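You operate a simulated robot arm through the tools that you are given. There is no shell and no other tool. Be economical: measure what you need, move in short steps, check, and stop when the job is done.

You are at the controls of a simulated two-armed robot. One attempt, no reset.

JOB
Take the teal cloth and leave it in the grey tray. Put the teal-top lot card marked "SPEED 4 PAD 2" from the cart tub marked yellow on the top of the roller housing. Fetch the cream lot card marked "RED" and stand it on the top of the steel side table. Take the paper sack with a blue band and put it in the cart tub marked red. Do these in any order. Set down upright: teal-top lot card, cream lot card, paper sack with a blue band.

It is judged by the outcome, as a careful person would: the job done as asked, and still so three seconds after it is handed in. It fails if anything else is knocked over, pushed out of place, dropped, spilled or broken. Flat cloth is picked up by pressing the open fingertips on it (5 to 10 N) and closing them slowly along it; thin cloth reads only 2 to 8 mm in the jaws.

ROBOT AND FRAMES
Two 6-joint arms with two-finger parallel grippers on one trunk, on a base that drives. Base frame: it is fixed to the floor where the robot stands at the start and does not move with it; the origin is under the middle of the robot, x ahead of it, y to its left, z up. Units: m, rad, N and s.
The left shoulder is at the start at [-0.077, 0.177, 0.832], the right one opposite. With the tool pointing down near the work surface each hand reaches from about 0.44 to 0.54 m from the robot's upright axis, wherever it stands, measured 20 degrees to its own side. Places, roughly: cart tub marked RED [0.3, 0.4, 0.7]; grey tray (30x22x6 cm) [-2.4, -3.4, 0.8]; paper sack with a blue band [-2.25, -3.75, 0.75]; teal cloth (11x7x4 cm) [0.7, 0, 0.3]; teal-top lot card [0.25, 0.75, 0.75]; top of the roller housing (18x34 cm) [1, 3.46, 1.36]; top of the steel side table [-2.3, -3.5, 0.8]. Payload 1.57 kg a hand.
The tool frame of a hand sits at the grasp point between the pads (the TCP): z along the fingers, y along the line on which they close. The tips reach 0.03 m beyond it. The gripper opens to 0.08 m. The fingers are 0.017 m wide and 0.012 m thick; the gripper's body (0.04 by 0.082 m) begins 0.08 m behind the TCP.
Orientation is told as [roll, pitch, yaw] about the base's x, y, z axes, in that order, counted from this pose: with the fingers straight down and closing along the base's y, the tool's x points along the base's -x, its y along +y and its z along -z.

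CONTROLS
- The arms move only by the tool drive_tool. It takes "left_commands", "right_commands" or both (then of equal length, played together; a hand with none holds still); each is a list of rows, each a list of 3 entries, a list of its own where there are three numbers: the turn, a rotation vector about the tool's x, y, z in units of 8 degrees (1.0 is 8 degrees), then the shift along the tool's x, y, z in units of 40 mm (1.0 is 40 mm), then the gripper command, from -1 (fully open) to 1 (shut), values between in proportion. In form: [[[rx, ry, rz], [x, y, z], grip], ...]. A call has 1 to 12 rows; each row shifts and turns the commanded pose from where the row before left it, along the tool's axes as they then stand. A call with a number of a shift or a turn outside -1 to 1 is refused whole. Each row takes 0.2 s and may step no farther than 0.05 m and 0.15 rad from the row before; otherwise, or with a gripper value out of range, the whole call is refused. A pose out of reach is approached as far as the arm can. The call stops where the force on the tool passes 40 N (or 10 N more than at its start, if that is more) or the arm is blocked; 0.2 s more then pass. The fingers move at their own pace (about 0.072 m/s each) and stop on an object; they squeeze with about 34 N. The grip force told is the motor's: it shows also when the fingers shut on nothing. Time passes only in rows, and 0.2 s behind the last, so rows that do not move let the fingers close. It gives the time, the measured TCP pose, the force on the tool (base axes), the opening and the grip force at its end, in the units of the frame above (readings bear some noise), with the torque about the TCP (base axes, N m) and any sound that the robot's microphone picked up.
- Cameras (640 x 400 px; columns grow to the right, rows downward): "scene" is now at [0.0184, 0.0389, 1.5468]; the picture's right is [0.55, -0.83, 0.00], its down [-0.69, -0.46, -0.56] and it looks along [0.47, 0.31, -0.83] (base axes); focal length 256 px, centre (320, 200). "left" rides on the left gripper at [0.072, 0.007, -0.122] in its tool frame; the picture's right is [-0.09, 1.00, 0.00], its down [-0.84, -0.08, -0.54] and it looks along [-0.54, -0.05, 0.84] (tool axes); focal length 238 px, centre (320, 200). "right" rides on the right gripper at [0.072, -0.007, -0.122] in its tool frame; the picture's right is [0.09, 1.00, 0.00], its down [-0.84, 0.08, -0.54] and it looks along [-0.54, 0.05, 0.84] (tool axes); focal length 238 px, centre (320, 200). There is no depth. A picture from a camera that has moved, and an enlarged one, comes with that camera's place and axes in the base frame and with its lens.
- get_image(camera): a new picture of that camera. It takes no simulated time.
- move_column(by): slides the trunk up (or, below 0, down) by that many m; the arms and the scene camera ride with it, the base frame stays. It gives what a move gives, with no picture.
- drive_base(legs): drives the robot by 1 to 6 legs, each [ahead, left, turn to the left] in m, m and rad, along the robot's own axes; the way and the turn of a leg run together, so that a leg with both is an arc; at most 1.5 m and 3.142 rad a leg. The arms and the cameras ride along, it lands a little off, and it stops where it bumps. It gives what a move gives.
- aim_head(pan, tilt): turns the head with the scene camera to pan (to the left, within 2.496 rad either way) and tilt (down, from -0.506 to 1.204), counted from straight ahead of the robot. It gives what a move gives.
- close_up(camera, box): a new picture of the part [left, top, right, bottom] of that camera's present view, enlarged. It takes no simulated time.
- hand_in(): hands the job in; it is judged then, once.

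Work in short steps. Places have to be worked out from the pictures, the camera data and where the tool is seen: move nearer, look again, correct. Check each grasp and each placing, and mend what went wrong. You have 165 turns and 130 pictures in all, those below and enlarged ones among them. Open the grippers and draw the arms clear of the work before you hand the job in, unless the task says otherwise; then end with one line.

The tools are called after ">>>" as a command line: name --argument value ..., lists and objects as JSON in quotes. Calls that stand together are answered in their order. drive_tool: Moves the arms, as the interface text tells. Its arguments: {"type":"object","properties":{"left_commands":{"type":"array"},"right_commands":{"type":"array"}},"required":[]} The other tools are called the same way: move_column (by) slides the trunk up or down; drive_base (legs) drives the base; aim_head (pan, tilt) turns the head that bears the scene camera; get_image (camera) takes a picture; close_up (camera, box) takes an enlarged picture of a part of a camera's view; hand_in () hands the job in.

At the start:

```text
time_s: 0.0
left_tool_pos: [0.377, 0.4041, 0.9496]
left_orientation: [0.0, -0.002, 0.001]
left_contact_force: [0.9, 0.7, 0.4]
left_ft_torque: [0.01, -0.03, 0.01]
left_grip_width: 0.0803
left_grasp_force: 0.0
right_tool_pos: [0.5886, 0.0449, 0.9521]
right_orientation: [-0.001, 0.0, 0.0]
right_contact_force: [-0.6, -0.3, -0.3]
right_ft_torque: [0.01, -0.01, 0.03]
right_grip_width: 0.0799
right_grasp_force: 0.1
trunk travel left (down, up): [-0.275, 0.053]
robot x, y, heading: [-0.0021, 0.0023, -0.0]
head pan, tilt: [0.583, 0.976]
```

scene: 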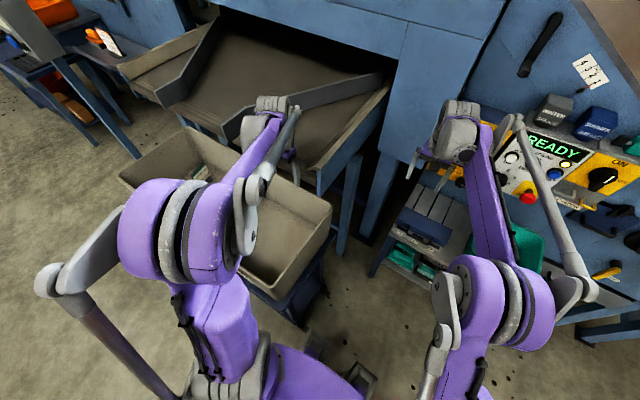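
right: 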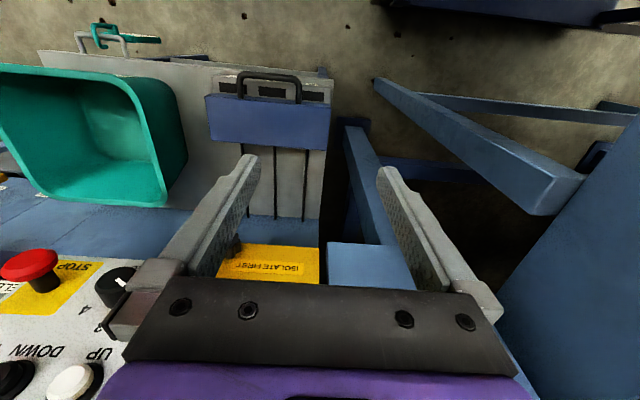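
left: 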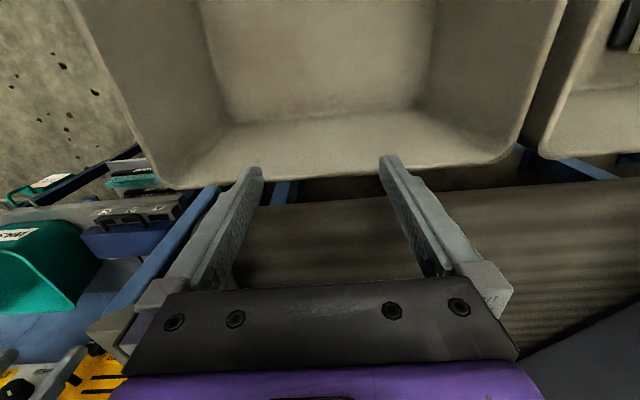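

I start by looking around: first toward the cart tubs and the roller housing to the left.

>>> aim_head --pan 1.2 --tilt 0.6

>>> get_image --camera "scene"

>>> aim_head --pan 0.0 --tilt 1.0

>>> get_image --camera "scene"

>>> aim_head --pan -2.3 --tilt 0.4

>>> get_image --camera "scene"

```text
time_s: 1.0
left_tool_pos: [0.3785, 0.4053, 0.9487]
left_orientation: [0.001, 0.0, 0.0]
left_contact_force: [0.0, -1.2, 0.4]
left_ft_torque: [0.02, -0.01, 0.0]
left_grip_width: 0.0801
left_grasp_force: 0.0
right_tool_pos: [0.5905, 0.0439, 0.9511]
right_orientation: [0.001, 0.0, 0.0]
right_contact_force: [-0.4, -0.6, 0.7]
right_ft_torque: [-0.02, 0.0, 0.03]
right_grip_width: 0.0799
right_grasp_force: 0.0
trunk travel left (down, up): [-0.275, 0.053]
robot x, y, heading: [-0.0002, -0.0009, -0.001]
head pan, tilt: [1.201, 0.6]
```

```text
126 pictures are left
camera scene: at [-0.0089, 0.0821, 1.577], right [0.93, -0.36, 0.0], down [-0.2, -0.53, -0.82], along [0.3, 0.77, -0.57], focal length 256 px, centre (320, 200)
```

scene: 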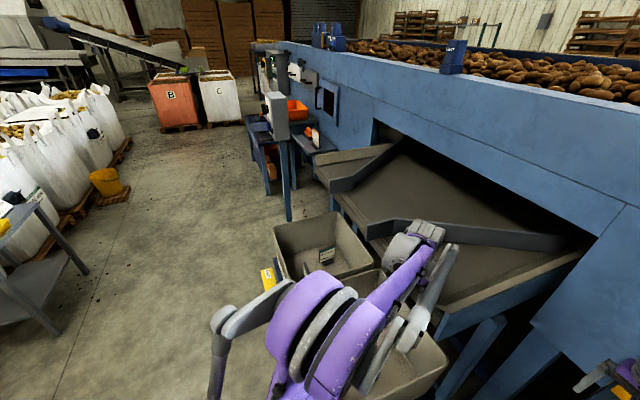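

```text
time_s: 2.4
left_tool_pos: [0.3771, 0.4049, 0.9486]
left_orientation: [0.0, 0.001, -0.001]
left_contact_force: [-0.1, 0.1, 0.6]
left_ft_torque: [-0.01, 0.0, 0.03]
left_grip_width: 0.0802
left_grasp_force: 0.1
right_tool_pos: [0.5899, 0.0438, 0.9523]
right_orientation: [0.0, 0.0, 0.001]
right_contact_force: [0.6, -0.3, 0.6]
right_ft_torque: [0.02, 0.04, 0.0]
right_grip_width: 0.0798
right_grasp_force: 0.0
trunk travel left (down, up): [-0.275, 0.053]
robot x, y, heading: [0.0008, -0.0016, -0.002]
head pan, tilt: [0.0, 1.0]
```

```text
125 pictures are left
camera scene: at [0.0287, -0.0002, 1.545], right [0.0, -1.0, 0.0], down [-0.84, 0.0, -0.54], along [0.54, 0.0, -0.84], focal length 256 px, centre (320, 200)
```

scene: 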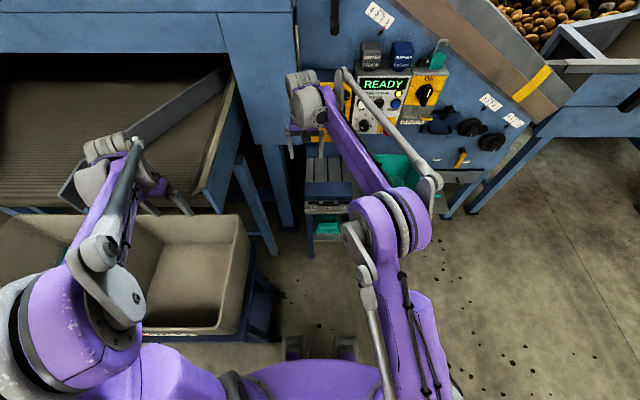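

```text
time_s: 4.5
left_tool_pos: [0.378, 0.4048, 0.949]
left_orientation: [0.001, -0.001, 0.0]
left_contact_force: [-0.1, 1.1, 0.0]
left_ft_torque: [0.0, 0.01, -0.04]
left_grip_width: 0.0798
left_grasp_force: 0.2
right_tool_pos: [0.59, 0.0434, 0.9519]
right_orientation: [0.0, 0.001, 0.001]
right_contact_force: [0.5, -0.2, -0.4]
right_ft_torque: [0.0, 0.04, 0.01]
right_grip_width: 0.08
right_grasp_force: 0.0
trunk travel left (down, up): [-0.275, 0.053]
robot x, y, heading: [-0.003, -0.0028, 0.0]
head pan, tilt: [-2.3, 0.4]
```

```text
124 pictures are left
camera scene: at [-0.1027, -0.0694, 1.5952], right [-0.75, 0.67, 0.0], down [0.26, 0.29, -0.92], along [-0.61, -0.69, -0.39], focal length 256 px, centre (320, 200)
```

scene: 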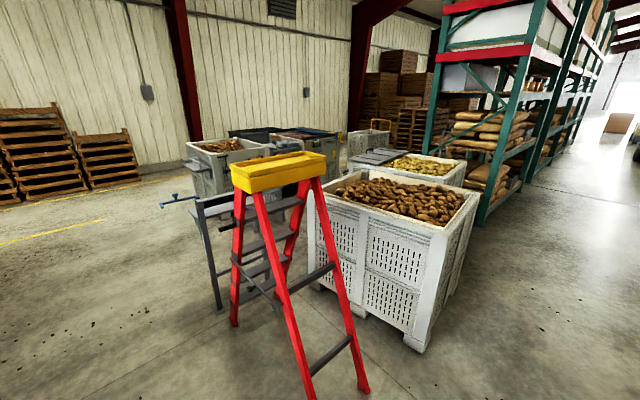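

The tub cart is at front left, with a card inside the far tub. I zoom in on it and on the low shelf, and look for the cream card.

>>> aim_head --pan 1.2 --tilt 0.6

>>> close_up --camera "scene" --box '[240, 200, 400, 300]'

>>> close_up --camera "scene" --box '[230, 30, 390, 190]'

>>> aim_head --pan 0.0 --tilt 0.7

>>> get_image --camera "scene"

```text
time_s: 7.5
left_tool_pos: [0.3776, 0.404, 0.9499]
left_orientation: [0.0, 0.0, -0.001]
left_contact_force: [0.5, 1.0, 0.3]
left_ft_torque: [0.0, 0.01, 0.0]
left_grip_width: 0.0802
left_grasp_force: 0.1
right_tool_pos: [0.5911, 0.0427, 0.9527]
right_orientation: [-0.001, 0.0, 0.001]
right_contact_force: [0.0, -0.9, 0.6]
right_ft_torque: [-0.01, 0.01, 0.01]
right_grip_width: 0.0801
right_grasp_force: 0.1
trunk travel left (down, up): [-0.275, 0.053]
robot x, y, heading: [0.0003, 0.0009, 0.003]
head pan, tilt: [1.201, 0.6]
```

```text
4.00 times, centred on (320, 250) of scene
camera zoom: at [-0.009, 0.0821, 1.577], right [0.93, -0.36, 0.0], down [-0.2, -0.53, -0.83], along [0.3, 0.77, -0.56], focal length 1022 px, centre (320, 0)
```

zoom: 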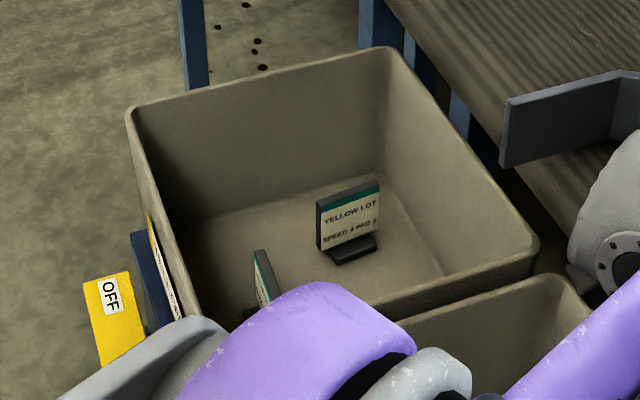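

```text
2.50 times, centred on (310, 110) of scene
camera zoom: at [-0.009, 0.0821, 1.577], right [0.93, -0.36, 0.0], down [-0.2, -0.53, -0.83], along [0.3, 0.77, -0.56], focal length 639 px, centre (345, 425)
```

zoom: 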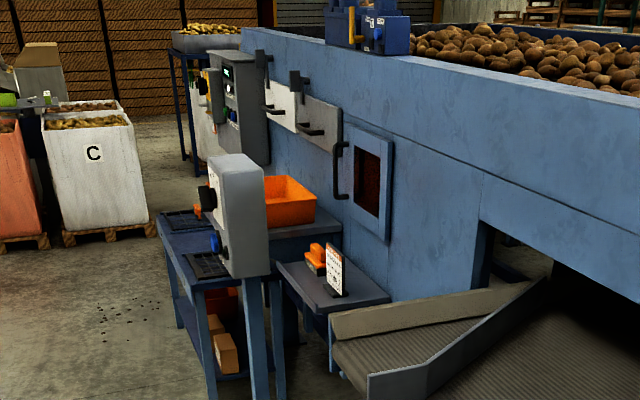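

```text
time_s: 8.9
left_tool_pos: [0.3778, 0.4049, 0.9496]
left_orientation: [-0.001, 0.0, 0.0]
left_contact_force: [-1.0, -0.3, -0.1]
left_ft_torque: [-0.02, 0.0, -0.06]
left_grip_width: 0.0802
left_grasp_force: 0.0
right_tool_pos: [0.5912, 0.0428, 0.9519]
right_orientation: [0.002, -0.003, 0.0]
right_contact_force: [-0.1, 0.8, -0.5]
right_ft_torque: [0.02, 0.01, -0.03]
right_grip_width: 0.0798
right_grasp_force: 0.0
trunk travel left (down, up): [-0.275, 0.053]
robot x, y, heading: [0.0018, -0.0031, 0.001]
head pan, tilt: [0.0, 0.7]
```

```text
121 pictures are left
camera scene: at [0.044, -0.0002, 1.5684], right [0.0, -1.0, 0.0], down [-0.64, 0.0, -0.77], along [0.77, 0.0, -0.64], focal length 256 px, centre (320, 200)
```

scene: 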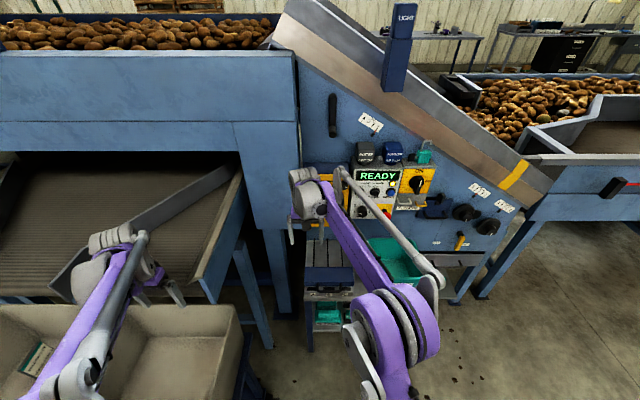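

Both cards in the yellow tub have teal tops, so I move on to reading them closely. I also zoom on the area around the housing, and check the shelf's green cloths.

>>> close_up --camera "scene" --box '[290, 220, 450, 340]'

>>> aim_head --pan 1.35 --tilt 0.5

>>> close_up --camera "scene" --box '[280, 60, 400, 160]'

>>> close_up --camera "scene" --box '[320, 240, 440, 320]'

```text
3.33 times, centred on (370, 280) of scene
camera zoom: at [0.044, -0.0002, 1.5684], right [0.0, -1.0, 0.0], down [-0.64, 0.0, -0.77], along [0.77, 0.0, -0.64], focal length 852 px, centre (153, -67)
```

zoom: 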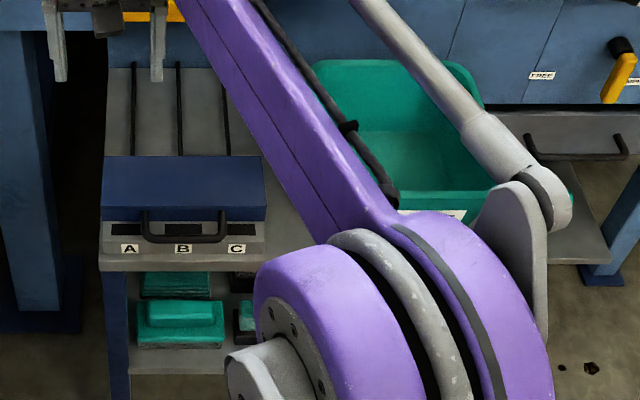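

```text
time_s: 10.4
left_tool_pos: [0.3778, 0.4041, 0.9492]
left_orientation: [0.002, 0.0, -0.001]
left_contact_force: [0.3, 0.4, -0.9]
left_ft_torque: [0.01, 0.01, 0.01]
left_grip_width: 0.0797
left_grasp_force: 0.1
right_tool_pos: [0.59, 0.0429, 0.952]
right_orientation: [0.0, 0.0, 0.001]
right_contact_force: [0.6, 0.0, -0.5]
right_ft_torque: [-0.05, 0.02, 0.0]
right_grip_width: 0.0799
right_grasp_force: 0.1
trunk travel left (down, up): [-0.275, 0.053]
robot x, y, heading: [-0.0018, 0.0001, -0.002]
head pan, tilt: [1.349, 0.499]
```

```text
4.00 times, centred on (340, 110) of scene
camera zoom: at [-0.0209, 0.0885, 1.5861], right [0.98, -0.22, 0.0], down [-0.11, -0.47, -0.88], along [0.19, 0.86, -0.48], focal length 1022 px, centre (240, 560)
```

zoom: 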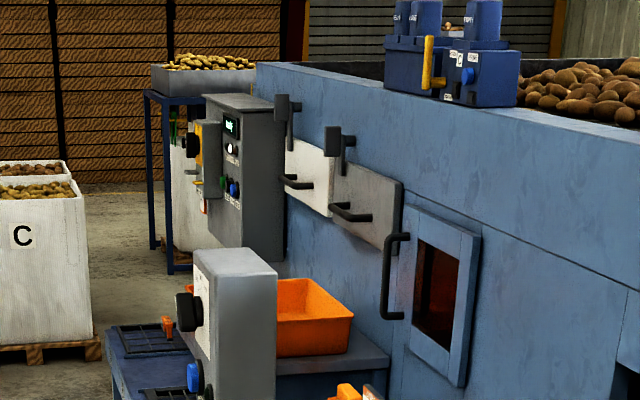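

```text
5.00 times, centred on (380, 280) of scene
camera zoom: at [-0.0209, 0.0885, 1.5861], right [0.98, -0.22, 0.0], down [-0.11, -0.47, -0.88], along [0.19, 0.86, -0.48], focal length 1278 px, centre (20, -200)
```

zoom: 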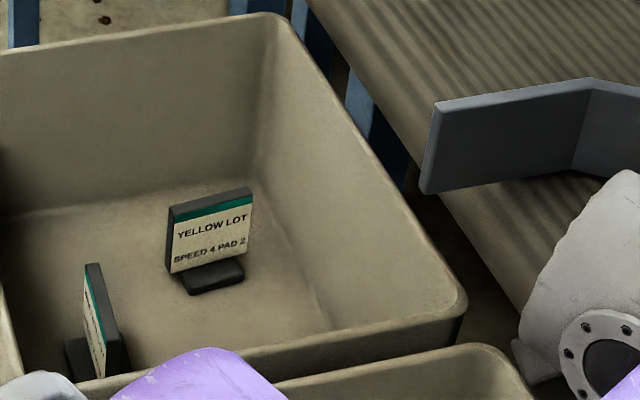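

The facing card in the yellow tub is the "SPEED 4 PAD 2" one. I look for the cream "RED" card in other places: the little blue table and the area behind me.

>>> close_up --camera "scene" --box '[300, 140, 380, 200]'

>>> aim_head --pan 2.3 --tilt 0.4

>>> get_image --camera "scene"

>>> aim_head --pan -1.2 --tilt 0.4

>>> get_image --camera "scene"

```text
6.67 times, centred on (340, 170) of scene
camera zoom: at [-0.0209, 0.0885, 1.5861], right [0.98, -0.22, 0.0], down [-0.11, -0.47, -0.88], along [0.19, 0.86, -0.48], focal length 1704 px, centre (187, 400)
```

zoom: 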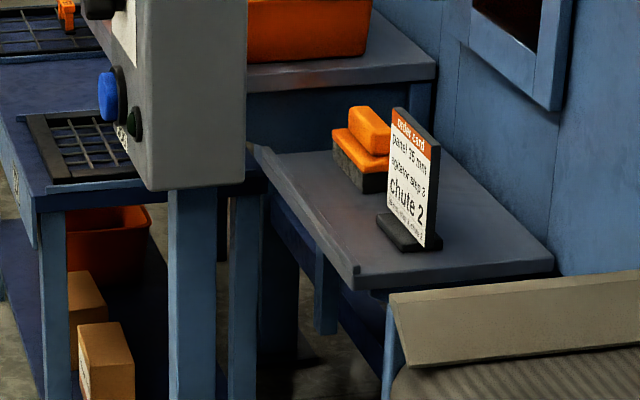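

```text
time_s: 11.6
left_tool_pos: [0.3772, 0.4043, 0.9495]
left_orientation: [0.0, 0.001, 0.0]
left_contact_force: [0.6, -0.1, 0.1]
left_ft_torque: [0.02, 0.0, 0.0]
left_grip_width: 0.0801
left_grasp_force: 0.1
right_tool_pos: [0.5893, 0.044, 0.9516]
right_orientation: [0.001, 0.0, -0.001]
right_contact_force: [0.2, 0.2, -0.6]
right_ft_torque: [0.03, 0.01, 0.0]
right_grip_width: 0.0799
right_grasp_force: 0.1
trunk travel left (down, up): [-0.275, 0.053]
robot x, y, heading: [-0.0025, -0.0007, -0.001]
head pan, tilt: [2.3, 0.4]
```

```text
116 pictures are left
camera scene: at [-0.1027, 0.0688, 1.5953], right [0.75, 0.67, 0.0], down [0.26, -0.29, -0.92], along [-0.61, 0.69, -0.39], focal length 256 px, centre (320, 200)
```

scene: 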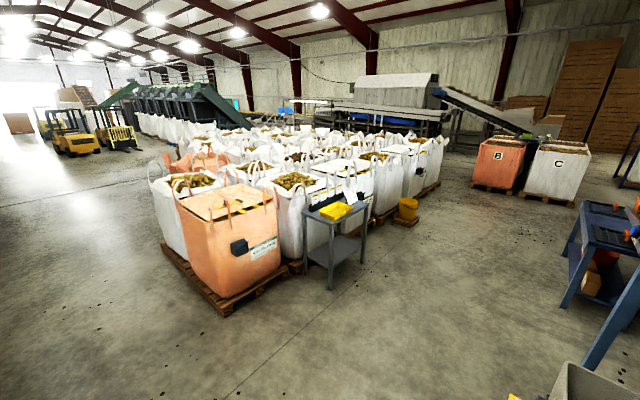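

```text
time_s: 14.5
left_tool_pos: [0.378, 0.4043, 0.95]
left_orientation: [0.0, 0.002, 0.0]
left_contact_force: [0.8, -0.1, 0.0]
left_ft_torque: [0.01, 0.01, -0.01]
left_grip_width: 0.08
left_grasp_force: 0.1
right_tool_pos: [0.5892, 0.0443, 0.9527]
right_orientation: [0.001, 0.0, -0.001]
right_contact_force: [-0.5, 0.4, 0.3]
right_ft_torque: [0.02, 0.04, 0.01]
right_grip_width: 0.0803
right_grasp_force: 0.0
trunk travel left (down, up): [-0.275, 0.053]
robot x, y, heading: [-0.0023, 0.0001, 0.002]
head pan, tilt: [-1.201, 0.4]
```

```text
115 pictures are left
camera scene: at [-0.0074, -0.0867, 1.5953], right [-0.93, -0.36, 0.0], down [-0.14, 0.36, -0.92], along [0.33, -0.86, -0.39], focal length 256 px, centre (320, 200)
```

scene: 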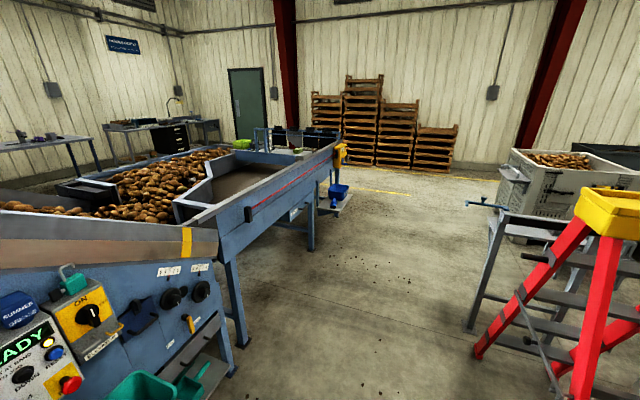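

The left side has nothing like a cream card yet. I go for the teal cloth first: back away a bit and look at the low shelf.

>>> drive_base --legs '[[-0.35, 0, 0]]'

>>> aim_head --pan 0.0 --tilt 0.75

>>> get_image --camera "scene"

>>> close_up --camera "scene" --box '[280, 180, 400, 260]'

```text
time_s: 16.8
left_tool_pos: [0.0262, 0.4046, 0.9486]
left_orientation: [0.001, -0.001, 0.004]
left_contact_force: [-1.2, 0.5, 0.0]
left_ft_torque: [-0.01, -0.02, -0.03]
left_grip_width: 0.0801
left_grasp_force: 0.1
right_tool_pos: [0.2393, 0.0457, 0.9519]
right_orientation: [0.0, 0.0, 0.007]
right_contact_force: [-0.1, -0.1, 0.0]
right_ft_torque: [0.01, -0.01, -0.01]
right_grip_width: 0.0798
right_grasp_force: 0.2
trunk travel left (down, up): [-0.275, 0.053]
robot x, y, heading: [-0.351, 0.0014, 0.004]
head pan, tilt: [-1.201, 0.4]
```

```text
time_s: 18.2
left_tool_pos: [0.0253, 0.4057, 0.9484]
left_orientation: [-0.001, -0.001, 0.004]
left_contact_force: [0.7, -0.1, -0.2]
left_ft_torque: [-0.03, -0.02, 0.01]
left_grip_width: 0.0803
left_grasp_force: 0.0
right_tool_pos: [0.2405, 0.0451, 0.9512]
right_orientation: [0.0, 0.0, 0.005]
right_contact_force: [-0.4, -0.3, 0.7]
right_ft_torque: [-0.01, 0.01, -0.03]
right_grip_width: 0.0801
right_grasp_force: 0.1
trunk travel left (down, up): [-0.275, 0.053]
robot x, y, heading: [-0.3449, -0.0021, 0.0]
head pan, tilt: [0.0, 0.75]
```

```text
114 pictures are left
camera scene: at [-0.3078, -0.001, 1.5642], right [0.0, -1.0, 0.0], down [-0.68, 0.0, -0.73], along [0.73, 0.0, -0.68], focal length 256 px, centre (320, 200)
```

scene: 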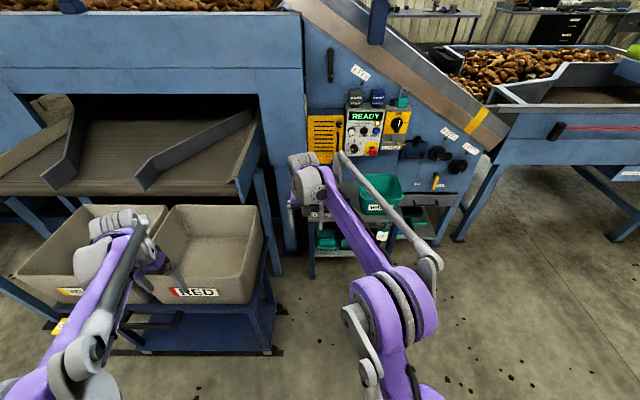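

```text
5.00 times, centred on (340, 220) of scene
camera zoom: at [-0.3078, -0.001, 1.5642], right [0.0, -1.0, 0.0], down [-0.68, 0.0, -0.73], along [0.73, 0.0, -0.68], focal length 1278 px, centre (220, 100)
```

zoom: 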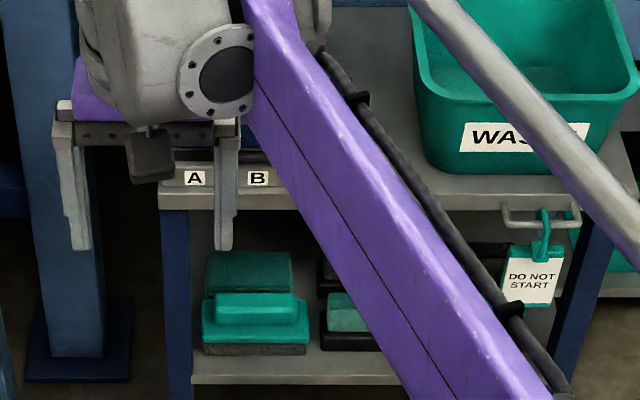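

The right arm hides the shelf. I move the right hand to the right and look again.

>>> drive_tool --right_commands '[[[0, 0, 0], [0, -1, 0], -1], [[0, 0, 0], [0, -1, 0], -1], [[0, 0, 0], [0, -1, 0], -1], [[0, 0, 0], [0, -1, 0], -1], [[0, 0, 0], [0, -1, 0], -1], [[0, 0, 0], [0, -1, 0], -1], [[0, 0, 0], [0, -1, 0], -1], [[0, 0, 0], [0, -1, 0], -1]]'

>>> move_column --by -0.2

>>> close_up --camera "scene" --box '[270, 130, 430, 230]'

```text
time_s: 20.0
left_tool_pos: [0.0266, 0.4051, 0.9496]
left_orientation: [-0.001, 0.001, 0.007]
left_contact_force: [0.4, 0.2, 0.8]
left_ft_torque: [0.03, 0.0, 0.0]
left_grip_width: 0.08
left_grasp_force: 0.0
right_tool_pos: [0.2414, -0.2767, 0.9505]
right_orientation: [-0.001, 0.0, 0.004]
right_contact_force: [0.0, 0.4, -0.2]
right_ft_torque: [0.0, 0.02, -0.02]
right_grip_width: 0.08
right_grasp_force: 0.0
trunk travel left (down, up): [-0.275, 0.053]
robot x, y, heading: [-0.3534, -0.0012, 0.005]
head pan, tilt: [0.0, 0.75]
```

```text
time_s: 22.2
left_tool_pos: [0.0262, 0.4059, 0.7492]
left_orientation: [0.001, -0.002, 0.007]
left_contact_force: [0.7, -0.2, 0.3]
left_ft_torque: [0.0, 0.01, 0.0]
left_grip_width: 0.08
left_grasp_force: 0.0
right_tool_pos: [0.2424, -0.2744, 0.7521]
right_orientation: [-0.001, 0.0, 0.006]
right_contact_force: [-0.2, 0.1, -0.6]
right_ft_torque: [0.02, -0.04, 0.0]
right_grip_width: 0.0799
right_grasp_force: 0.1
trunk travel left (down, up): [-0.075, 0.253]
robot x, y, heading: [-0.3497, 0.0019, 0.004]
head pan, tilt: [0.0, 0.75]
```

```text
4.00 times, centred on (350, 180) of scene
camera zoom: at [-0.2778, -0.0008, 1.3578], right [0.0, -1.0, 0.0], down [-0.68, 0.0, -0.73], along [0.73, 0.0, -0.68], focal length 1022 px, centre (200, 280)
```

zoom: 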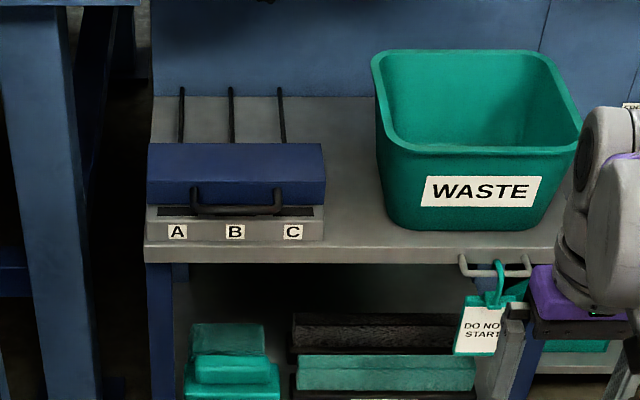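

I view the shelf contents lower in the frame.

>>> close_up --camera "scene" --box '[290, 200, 410, 280]'

```text
5.00 times, centred on (350, 240) of scene
camera zoom: at [-0.2778, -0.0008, 1.3578], right [0.0, -1.0, 0.0], down [-0.68, 0.0, -0.73], along [0.73, 0.0, -0.68], focal length 1278 px, centre (170, 0)
```

zoom: 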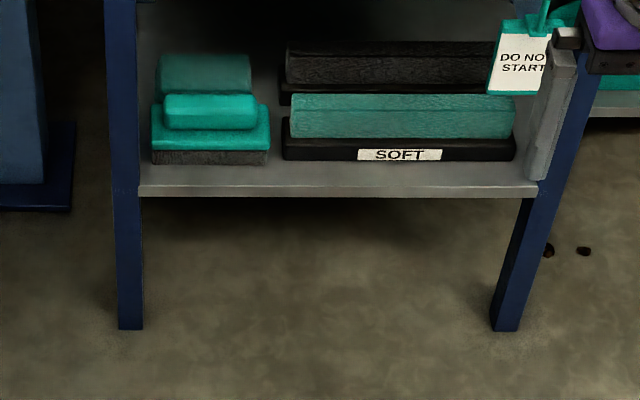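

The dim teal block behind the hand brush at about (0.72,-0.04,0.3) is probably the cloth. I tilt the right hand forward by 60° and lower it, to look into the shelf with its camera.

>>> move_column --by -0.07

>>> drive_tool --right_commands '[[[0, -0.94, 0], [0, 0.75, 0], -1], [[0, -0.94, 0], [0, 0.75, 0], -1], [[0, -0.94, 0], [0, 0.75, 0], -1], [[0, -0.94, 0], [0, 0.75, 0], -1], [[0, -0.94, 0], [0, 0.75, 0], -1], [[0, -0.94, 0], [0, 0.75, 0], -1], [[0, -0.94, 0], [0, 0.75, 0], -1], [[0, -0.94, 0], [0, 0.75, 0], -1]]'

>>> get_image --camera "right"

```text
time_s: 23.2
left_tool_pos: [0.0247, 0.4059, 0.6802]
left_orientation: [-0.001, 0.001, 0.006]
left_contact_force: [-0.7, -0.5, 0.8]
left_ft_torque: [-0.01, 0.0, 0.01]
left_grip_width: 0.0799
left_grasp_force: 0.0
right_tool_pos: [0.2414, -0.2731, 0.6813]
right_orientation: [0.001, 0.0, 0.006]
right_contact_force: [-0.4, 0.1, 0.3]
right_ft_torque: [-0.02, 0.0, -0.01]
right_grip_width: 0.0799
right_grasp_force: 0.0
trunk travel left (down, up): [-0.005, 0.323]
robot x, y, heading: [-0.3505, -0.0031, 0.009]
head pan, tilt: [0.0, 0.75]
```

```text
time_s: 25.1
left_tool_pos: [0.026, 0.4048, 0.6801]
left_orientation: [0.0, 0.0, 0.004]
left_contact_force: [-0.4, -0.1, 0.1]
left_ft_torque: [0.02, 0.01, -0.03]
left_grip_width: 0.0799
left_grasp_force: 0.1
right_tool_pos: [0.2412, -0.032, 0.6837]
right_orientation: [0.002, -1.051, 0.004]
right_contact_force: [-0.9, -0.2, -0.2]
right_ft_torque: [0.02, -0.01, -0.01]
right_grip_width: 0.08
right_grasp_force: 0.0
trunk travel left (down, up): [-0.005, 0.323]
robot x, y, heading: [-0.3518, -0.0021, 0.005]
head pan, tilt: [0.0, 0.75]
```

```text
110 pictures are left
camera right: at [0.0985, -0.0393, 0.6809], right [-0.05, 1.0, -0.08], down [-0.06, 0.08, 1.0], along [1.0, 0.06, 0.05], focal length 238 px, centre (320, 200)
```

right: 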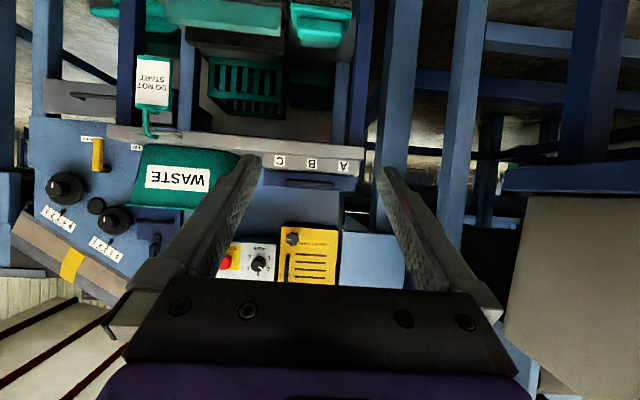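

The camera is upside-down but useful. I lower the hand by 0.25 m to look into the shelf.

>>> drive_tool --right_commands '[[[0, 0, 0], [0.77, 0, 0.446], -1], [[0, 0, 0], [0.77, 0, 0.446], -1], [[0, 0, 0], [0.77, 0, 0.446], -1], [[0, 0, 0], [0.77, 0, 0.446], -1], [[0, 0, 0], [0.77, 0, 0.446], -1], [[0, 0, 0], [0.77, 0, 0.446], -1], [[0, 0, 0], [0.77, 0, 0.446], -1]]'

>>> get_image --camera "right"

>>> close_up --camera "right" --box '[160, 60, 400, 210]'

```text
time_s: 26.6
left_tool_pos: [0.0261, 0.4058, 0.679]
left_orientation: [-0.001, 0.0, 0.006]
left_contact_force: [0.1, 0.9, -0.7]
left_ft_torque: [0.0, -0.01, -0.01]
left_grip_width: 0.0801
left_grasp_force: 0.1
right_tool_pos: [0.2421, -0.0366, 0.4315]
right_orientation: [0.0, -1.048, 0.007]
right_contact_force: [0.7, 1.1, -0.6]
right_ft_torque: [0.02, 0.01, 0.02]
right_grip_width: 0.0801
right_grasp_force: 0.1
trunk travel left (down, up): [-0.005, 0.323]
robot x, y, heading: [-0.35, 0.0036, 0.004]
head pan, tilt: [0.0, 0.75]
```

```text
109 pictures are left
camera right: at [0.1002, -0.0424, 0.4301], right [-0.05, 1.0, -0.08], down [-0.05, 0.08, 1.0], along [1.0, 0.05, 0.05], focal length 238 px, centre (320, 200)
```

right: 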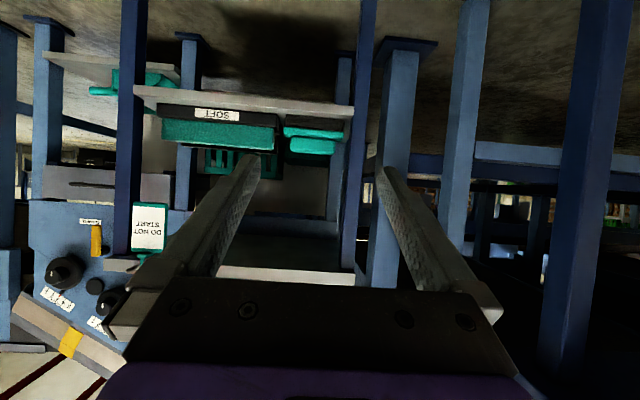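

```text
2.67 times, centred on (280, 135) of right
camera zoom: at [0.1002, -0.0424, 0.4301], right [-0.05, 1.0, -0.08], down [-0.05, 0.08, 1.0], along [1.0, 0.05, 0.05], focal length 636 px, centre (427, 373)
```

zoom: 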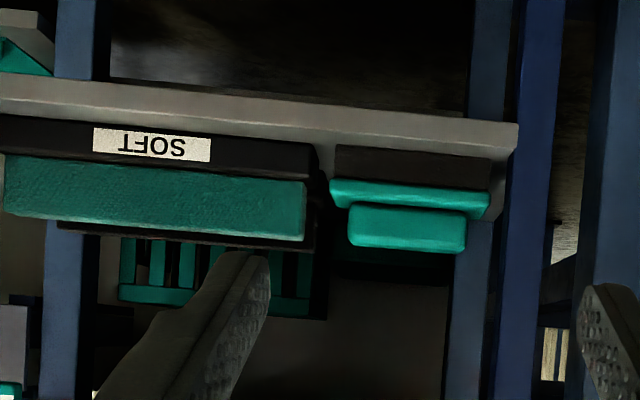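

Crossing the geometry of both cameras: shelf top z≈0.27, brush front x≈0.64 with handle top ≈0.35, cloth behind it at x≈0.69–0.76, y≈-0.04. The left arm from a robot position further right suits better (clear of the cart), so I first put the right arm back into a neutral pose.

>>> drive_tool --right_commands '[[[0, 0, 0], [-0.9, 0, -0.52], -1], [[0, 0, 0], [-0.9, 0, -0.52], -1], [[0, 0, 0], [-0.9, 0, -0.52], -1], [[0, 0, 0], [-0.9, 0, -0.52], -1], [[0, 0.94, 0], [0, -1, 0], -1], [[0, 0.94, 0], [0, -1, 0], -1], [[0, 0.94, 0], [0, -1, 0], -1], [[0, 0.94, 0], [0, -1, 0], -1], [[0, 0.94, 0], [0, -1, 0], -1], [[0, 0.94, 0], [0, -1, 0], -1], [[0, 0.94, 0], [0, -1, 0], -1], [[0, 0.94, 0], [0, -1, 0], -1]]'

>>> drive_tool --right_commands '[[[0, 0, 0], [1, -0.2, 0], -1], [[0, 0, 0], [1, -0.2, 0], -1], [[0, 0, 0], [1, -0.2, 0], -1], [[0, 0, 0], [1, -0.2, 0], -1], [[0, 0, 0], [1, -0.2, 0], -1]]'

>>> drive_base --legs '[[0, -0.25, 0]]'

```text
time_s: 29.2
left_tool_pos: [0.0255, 0.4057, 0.6785]
left_orientation: [0.0, 0.001, 0.005]
left_contact_force: [0.3, -0.4, 0.3]
left_ft_torque: [-0.01, 0.01, -0.01]
left_grip_width: 0.0798
left_grasp_force: 0.1
right_tool_pos: [0.2427, -0.3561, 0.6003]
right_orientation: [0.002, 0.002, 0.006]
right_contact_force: [-0.2, -0.1, -0.6]
right_ft_torque: [0.0, 0.03, 0.04]
right_grip_width: 0.0798
right_grasp_force: 0.1
trunk travel left (down, up): [-0.005, 0.323]
robot x, y, heading: [-0.3479, -0.0002, 0.007]
head pan, tilt: [0.0, 0.75]
```

```text
time_s: 30.4
left_tool_pos: [0.0253, 0.406, 0.6794]
left_orientation: [-0.001, -0.001, 0.005]
left_contact_force: [-0.1, 0.3, -0.7]
left_ft_torque: [-0.02, -0.02, 0.0]
left_grip_width: 0.0798
left_grasp_force: 0.1
right_tool_pos: [0.0418, -0.3961, 0.5973]
right_orientation: [0.0, -0.002, 0.005]
right_contact_force: [0.4, 0.7, 0.3]
right_ft_torque: [0.0, -0.02, 0.02]
right_grip_width: 0.0802
right_grasp_force: 0.1
trunk travel left (down, up): [-0.005, 0.323]
robot x, y, heading: [-0.3492, -0.0009, 0.005]
head pan, tilt: [0.0, 0.75]
```

```text
time_s: 33.2
left_tool_pos: [0.0261, 0.1579, 0.6794]
left_orientation: [0.001, 0.0, 0.008]
left_contact_force: [0.5, -1.1, -0.6]
left_ft_torque: [0.0, 0.0, 0.01]
left_grip_width: 0.0799
left_grasp_force: 0.0
right_tool_pos: [0.045, -0.6438, 0.5974]
right_orientation: [0.0, 0.0, 0.006]
right_contact_force: [-0.5, 0.0, 0.0]
right_ft_torque: [-0.01, -0.01, -0.01]
right_grip_width: 0.0802
right_grasp_force: 0.1
trunk travel left (down, up): [-0.005, 0.323]
robot x, y, heading: [-0.3513, -0.2496, 0.006]
head pan, tilt: [0.0, 0.75]
```

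Robot is at y=-0.25. I bring the left hand in front of the cloth, tilting it 48° forward.

>>> drive_tool --left_commands '[[[0, 0, 0], [-0.6, -0.71, 0.57], -1], [[0, 0, 0], [-0.6, -0.71, 0.57], -1], [[0, 0, 0], [-0.6, -0.71, 0.57], -1], [[0, 0, 0], [-0.6, -0.71, 0.57], -1], [[0, 0, 0], [-0.6, -0.71, 0.57], -1], [[0, 0, 0], [-0.6, -0.71, 0.57], -1], [[0, -1, 0], [0, 0, 0], -1], [[0, -1, 0], [0, 0, 0], -1], [[0, -1, 0], [0, 0, 0], -1], [[0, -1, 0], [0, 0, 0], -1], [[0, -1, 0], [0, 0, 0], -1], [[0, -1, 0], [0, 0, 0], -1]]'

>>> close_up --camera "scene" --box '[240, 200, 360, 280]'

>>> get_image --camera "left"

```text
time_s: 35.8
left_tool_pos: [0.1713, -0.0117, 0.5429]
left_orientation: [0.002, -0.84, 0.004]
left_contact_force: [0.0, -0.6, -0.7]
left_ft_torque: [0.01, 0.03, -0.01]
left_grip_width: 0.08
left_grasp_force: 0.1
right_tool_pos: [0.0447, -0.6432, 0.5976]
right_orientation: [0.0, 0.0, 0.008]
right_contact_force: [0.1, 0.3, -0.3]
right_ft_torque: [0.01, 0.01, 0.0]
right_grip_width: 0.0799
right_grasp_force: 0.1
trunk travel left (down, up): [-0.005, 0.323]
robot x, y, heading: [-0.3486, -0.2535, 0.0]
head pan, tilt: [0.0, 0.75]
```

```text
5.00 times, centred on (300, 240) of scene
camera zoom: at [-0.2561, -0.2497, 1.2895], right [0.01, -1.0, 0.0], down [-0.68, 0.0, -0.73], along [0.73, 0.01, -0.68], focal length 1278 px, centre (420, 0)
```

zoom: 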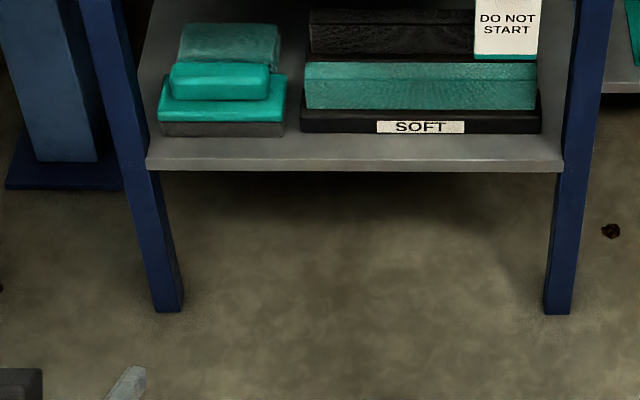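

```text
106 pictures are left
camera left: at [0.0319, -0.0078, 0.5704], right [0.05, 1.0, 0.07], down [0.16, -0.08, 0.98], along [0.99, -0.04, -0.16], focal length 238 px, centre (320, 200)
```

left: 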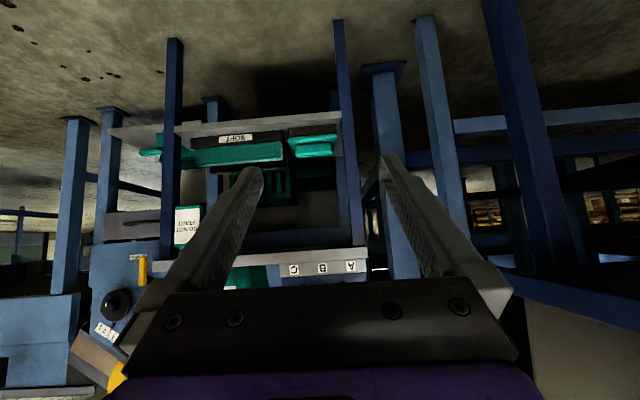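

I zoom the left camera on the cloth.

>>> close_up --camera "left" --box '[230, 100, 390, 200]'

```text
4.00 times, centred on (310, 150) of left
camera zoom: at [0.0319, -0.0078, 0.5704], right [0.05, 1.0, 0.07], down [0.16, -0.08, 0.98], along [0.99, -0.04, -0.16], focal length 953 px, centre (360, 400)
```

zoom: 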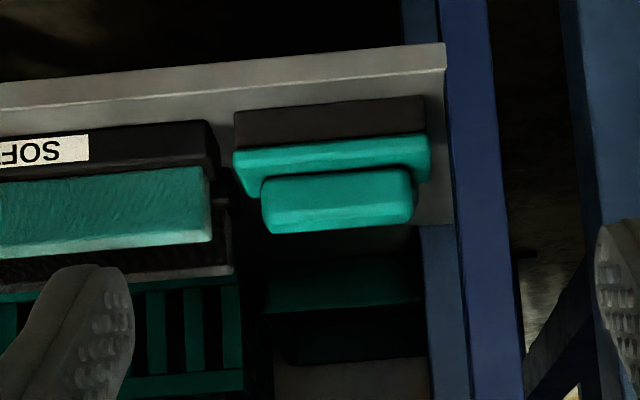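

Refined estimate: shelf z≈0.28, brush handle back edge (0.655, z 0.355), cloth x 0.68–0.75, centre y≈-0.037, top z≈0.32. I set tilt ~42°, lower the hand and drive closer.

>>> drive_tool --left_commands '[[[0, 0.8, 0], [0, 0, 0], -1], [[0, 0, 0], [0.67, -0.2, 0.743], -1], [[0, 0, 0], [0.67, -0.2, 0.743], -1], [[0, 0, 0], [0.67, -0.2, 0.743], -1]]'

>>> drive_base --legs '[[0.38, 0, 0]]'

>>> get_image --camera "left"

>>> get_image --camera "scene"

```text
time_s: 36.8
left_tool_pos: [0.1683, -0.0371, 0.422]
left_orientation: [0.0, -0.725, 0.007]
left_contact_force: [-0.2, 0.5, -0.1]
left_ft_torque: [0.0, 0.02, 0.0]
left_grip_width: 0.0803
left_grasp_force: 0.0
right_tool_pos: [0.0458, -0.6437, 0.597]
right_orientation: [-0.001, 0.0, 0.007]
right_contact_force: [0.2, 0.4, -0.3]
right_ft_torque: [0.0, 0.01, 0.03]
right_grip_width: 0.0801
right_grasp_force: 0.0
trunk travel left (down, up): [-0.005, 0.323]
robot x, y, heading: [-0.3482, -0.2523, 0.004]
head pan, tilt: [0.0, 0.75]
```

```text
time_s: 39.3
left_tool_pos: [0.5541, -0.0371, 0.4223]
left_orientation: [0.0, -0.726, 0.003]
left_contact_force: [0.7, 0.1, 0.8]
left_ft_torque: [0.01, -0.02, 0.01]
left_grip_width: 0.0801
left_grasp_force: 0.1
right_tool_pos: [0.4263, -0.6439, 0.5981]
right_orientation: [-0.001, 0.0, 0.001]
right_contact_force: [-0.6, 0.0, 0.4]
right_ft_torque: [0.0, 0.0, 0.03]
right_grip_width: 0.0798
right_grasp_force: 0.1
trunk travel left (down, up): [-0.005, 0.323]
robot x, y, heading: [0.0338, -0.2504, -0.0]
head pan, tilt: [0.0, 0.75]
```

```text
104 pictures are left
camera left: at [0.4175, -0.0322, 0.4654], right [0.07, 1.0, 0.06], down [0.27, -0.08, 0.96], along [0.96, -0.05, -0.27], focal length 238 px, centre (320, 200)
```

left: 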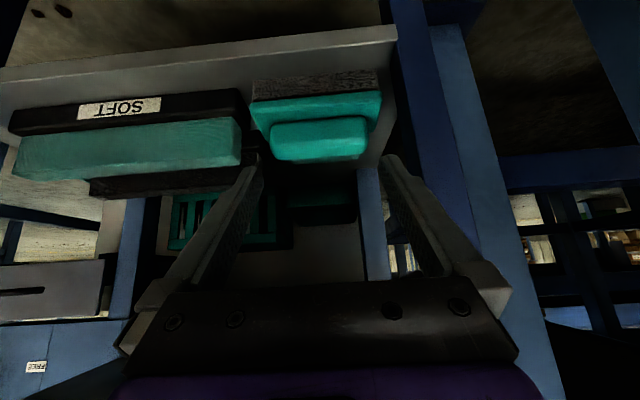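

```text
103 pictures are left
camera scene: at [0.1271, -0.2485, 1.2895], right [0.0, -1.0, 0.0], down [-0.68, 0.0, -0.73], along [0.73, 0.0, -0.68], focal length 256 px, centre (320, 200)
```

scene: 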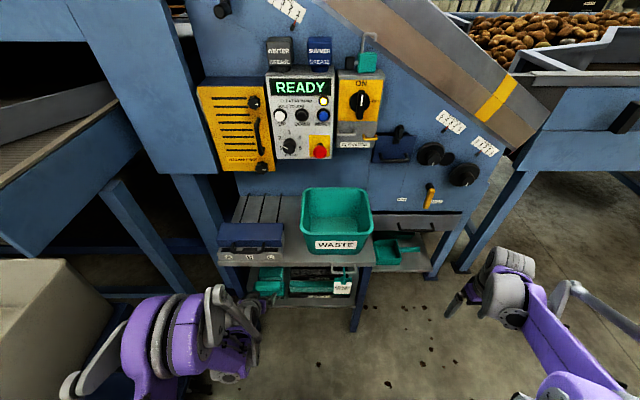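

I zoom into the shelf interior to find the cloth.

>>> close_up --camera "left" --box '[240, 60, 400, 240]'

```text
2.22 times, centred on (320, 150) of left
camera zoom: at [0.4175, -0.0322, 0.4654], right [0.07, 1.0, 0.06], down [0.27, -0.08, 0.96], along [0.96, -0.05, -0.27], focal length 530 px, centre (320, 311)
```

zoom: 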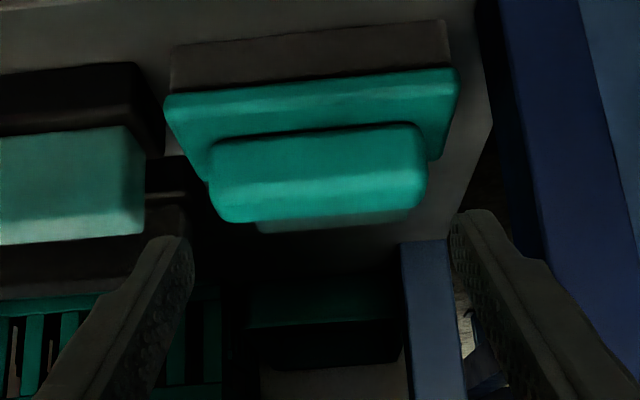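

A strip of the cloth shows behind the handle: back edge x≈0.76, top z≈0.31, centre (0.725,-0.036). I extend the hand over the brush to pre-contact.

>>> drive_tool --left_commands '[[[0, 0, 0], [-0.615, 0, 0.73], -1], [[0, 0, 0], [-0.615, 0, 0.73], -1], [[0, 0, 0], [-0.615, 0, 0.73], -1], [[0, 0, 0], [-0.615, 0, 0.73], -1]]'

>>> get_image --camera "left"

>>> close_up --camera "scene" --box '[200, 220, 360, 320]'

```text
time_s: 40.3
left_tool_pos: [0.6997, -0.0383, 0.3967]
left_orientation: [-0.002, -0.729, 0.005]
left_contact_force: [2.1, 0.9, 0.4]
left_ft_torque: [0.01, 0.11, 0.01]
left_grip_width: 0.0801
left_grasp_force: 0.0
right_tool_pos: [0.4231, -0.642, 0.5984]
right_orientation: [0.0, -0.002, 0.002]
right_contact_force: [0.1, 0.2, -0.1]
right_ft_torque: [0.05, 0.0, 0.02]
right_grip_width: 0.0798
right_grasp_force: 0.0
trunk travel left (down, up): [-0.005, 0.323]
robot x, y, heading: [0.0331, -0.2499, 0.004]
head pan, tilt: [0.0, 0.75]
```

```text
101 pictures are left
camera left: at [0.5645, -0.0328, 0.4394], right [0.06, 1.0, 0.06], down [0.26, -0.07, 0.96], along [0.96, -0.05, -0.27], focal length 238 px, centre (320, 200)
```

left: 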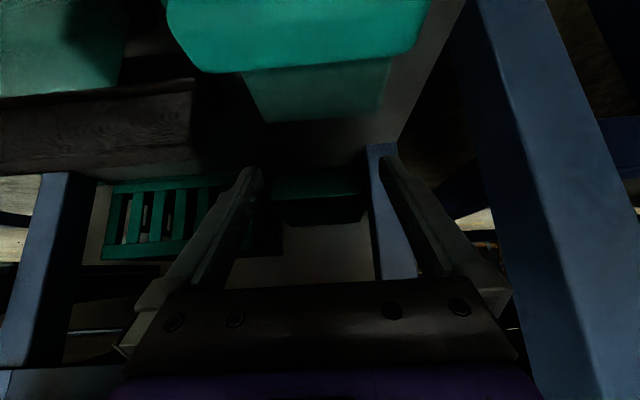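

```text
4.00 times, centred on (280, 270) of scene
camera zoom: at [0.1234, -0.2464, 1.2894], right [0.0, -1.0, 0.0], down [-0.68, 0.0, -0.73], along [0.73, 0.0, -0.68], focal length 1022 px, centre (480, -80)
```

zoom: 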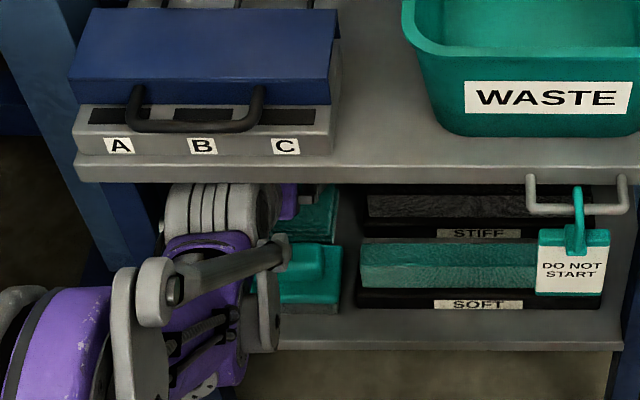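

Aligned over the cloth. I lower straight down by 4.5 cm, then finely.

>>> drive_tool --left_commands '[[[0, 0, 0], [0.3, 0, 0.38], -1], [[0, 0, 0], [0.25, 0, 0.28], -1], [[0, 0, 0], [0.2, 0, 0.22], -1]]'

```text
time_s: 41.1
left_tool_pos: [0.7052, -0.0384, 0.352]
left_orientation: [0.001, -0.726, 0.002]
left_contact_force: [-0.4, -0.4, 0.2]
left_ft_torque: [-0.03, 0.03, 0.05]
left_grip_width: 0.08
left_grasp_force: 0.1
right_tool_pos: [0.4268, -0.6429, 0.5977]
right_orientation: [0.0, 0.001, 0.004]
right_contact_force: [0.4, 0.5, -0.8]
right_ft_torque: [0.01, -0.03, -0.02]
right_grip_width: 0.08
right_grasp_force: 0.1
trunk travel left (down, up): [-0.005, 0.323]
robot x, y, heading: [0.037, -0.2486, 0.005]
head pan, tilt: [0.0, 0.75]
```

No contact yet (expected at TCP z≈0.33). I lower in small steps.

>>> drive_tool --left_commands '[[[0, 0, 0], [0.12, 0, 0.13], -1], [[0, 0, 0], [0.12, 0, 0.13], -1]]'

>>> drive_tool --left_commands '[[[0, 0, 0], [0.06, 0, 0.07], -1]]'

>>> drive_tool --left_commands '[[[0, 0, 0], [0.06, 0, 0.07], -1]]'

```text
time_s: 41.7
left_tool_pos: [0.7066, -0.0388, 0.3431]
left_orientation: [0.0, -0.733, 0.002]
left_contact_force: [-5.3, -1.6, 31.9]
left_ft_torque: [-0.11, -0.3, -0.05]
left_grip_width: 0.08
left_grasp_force: 0.0
right_tool_pos: [0.4243, -0.6441, 0.5986]
right_orientation: [0.001, -0.001, 0.001]
right_contact_force: [0.2, -0.2, 0.8]
right_ft_torque: [0.01, 0.01, -0.02]
right_grip_width: 0.0802
right_grasp_force: 0.1
trunk travel left (down, up): [-0.005, 0.323]
robot x, y, heading: [0.0294, -0.2459, -0.001]
head pan, tilt: [0.0, 0.75]
```

```text
time_s: 42.0
left_tool_pos: [0.7054, -0.039, 0.3435]
left_orientation: [0.001, -0.739, 0.004]
left_contact_force: [-8.6, -1.5, 24.2]
left_ft_torque: [0.01, -0.08, -0.01]
left_grip_width: 0.0801
left_grasp_force: 0.1
right_tool_pos: [0.4242, -0.6435, 0.5987]
right_orientation: [-0.001, -0.002, 0.001]
right_contact_force: [-0.6, 0.3, 0.0]
right_ft_torque: [-0.01, 0.03, 0.01]
right_grip_width: 0.0795
right_grasp_force: 0.1
trunk travel left (down, up): [-0.005, 0.323]
robot x, y, heading: [0.0337, -0.2511, 0.003]
head pan, tilt: [0.0, 0.75]
stopped in row 1 (left hand): the force on the tool passed its limit at 47 N (the readings are from after the stop); the commanded pose is now the measured one
```

```text
time_s: 42.3
left_tool_pos: [0.7066, -0.0386, 0.3437]
left_orientation: [0.0, -0.74, 0.004]
left_contact_force: [-7.9, -1.3, 22.4]
left_ft_torque: [0.04, -0.15, 0.02]
left_grip_width: 0.0801
left_grasp_force: 0.0
right_tool_pos: [0.4241, -0.6434, 0.5979]
right_orientation: [0.0, -0.001, 0.004]
right_contact_force: [0.0, 0.4, -0.9]
right_ft_torque: [0.02, 0.0, 0.01]
right_grip_width: 0.0797
right_grasp_force: 0.1
trunk travel left (down, up): [-0.005, 0.323]
robot x, y, heading: [0.0386, -0.251, 0.003]
head pan, tilt: [0.0, 0.75]
stopped in row 1 (left hand): the force on the tool passed its limit at 44 N (the readings are from after the stop); the commanded pose is now the measured one
```

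Contact at TCP z≈0.343 with about 24 N – consistent with the tips on the cloth. I back off slightly and view.

>>> drive_tool --left_commands '[[[0, 0, 0], [-0.025, 0, -0.028], -1], [[0, 0, 0], [0, 0, 0], -1]]'

>>> close_up --camera "left" --box '[160, 0, 480, 240]'

```text
time_s: 42.9
left_tool_pos: [0.7064, -0.0378, 0.344]
left_orientation: [0.0, -0.738, 0.003]
left_contact_force: [0.3, 0.7, 19.3]
left_ft_torque: [0.06, -0.3, 0.04]
left_grip_width: 0.0801
left_grasp_force: 0.0
right_tool_pos: [0.4238, -0.6443, 0.5975]
right_orientation: [0.0, -0.002, 0.003]
right_contact_force: [0.1, 0.6, -0.7]
right_ft_torque: [0.04, 0.0, 0.03]
right_grip_width: 0.08
right_grasp_force: 0.0
trunk travel left (down, up): [-0.005, 0.323]
robot x, y, heading: [0.0386, -0.2463, -0.002]
head pan, tilt: [0.0, 0.75]
```

```text
1.67 times, centred on (320, 120) of left
camera zoom: at [0.5705, -0.0331, 0.3851], right [0.07, 1.0, 0.06], down [0.25, -0.08, 0.96], along [0.96, -0.05, -0.26], focal length 397 px, centre (320, 333)
```

zoom: 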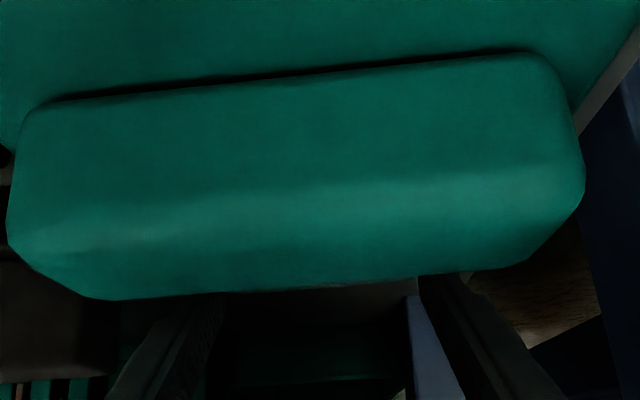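

Torque confirms contact at the tips. I lift slightly more for 5–10 N, then close slowly.

>>> drive_tool --left_commands '[[[0, 0, 0], [-0.03, 0, -0.033], -1], [[0, 0, 0], [0, 0, 0], -1]]'

```text
time_s: 43.5
left_tool_pos: [0.7057, -0.038, 0.3424]
left_orientation: [0.0, -0.734, 0.004]
left_contact_force: [0.9, 1.0, 5.3]
left_ft_torque: [0.09, -0.11, 0.02]
left_grip_width: 0.0799
left_grasp_force: 0.1
right_tool_pos: [0.4239, -0.6444, 0.5977]
right_orientation: [0.0, -0.002, 0.003]
right_contact_force: [0.0, -0.6, 0.1]
right_ft_torque: [0.02, 0.01, 0.0]
right_grip_width: 0.08
right_grasp_force: 0.0
trunk travel left (down, up): [-0.005, 0.323]
robot x, y, heading: [0.0342, -0.2492, 0.003]
head pan, tilt: [0.0, 0.75]
```

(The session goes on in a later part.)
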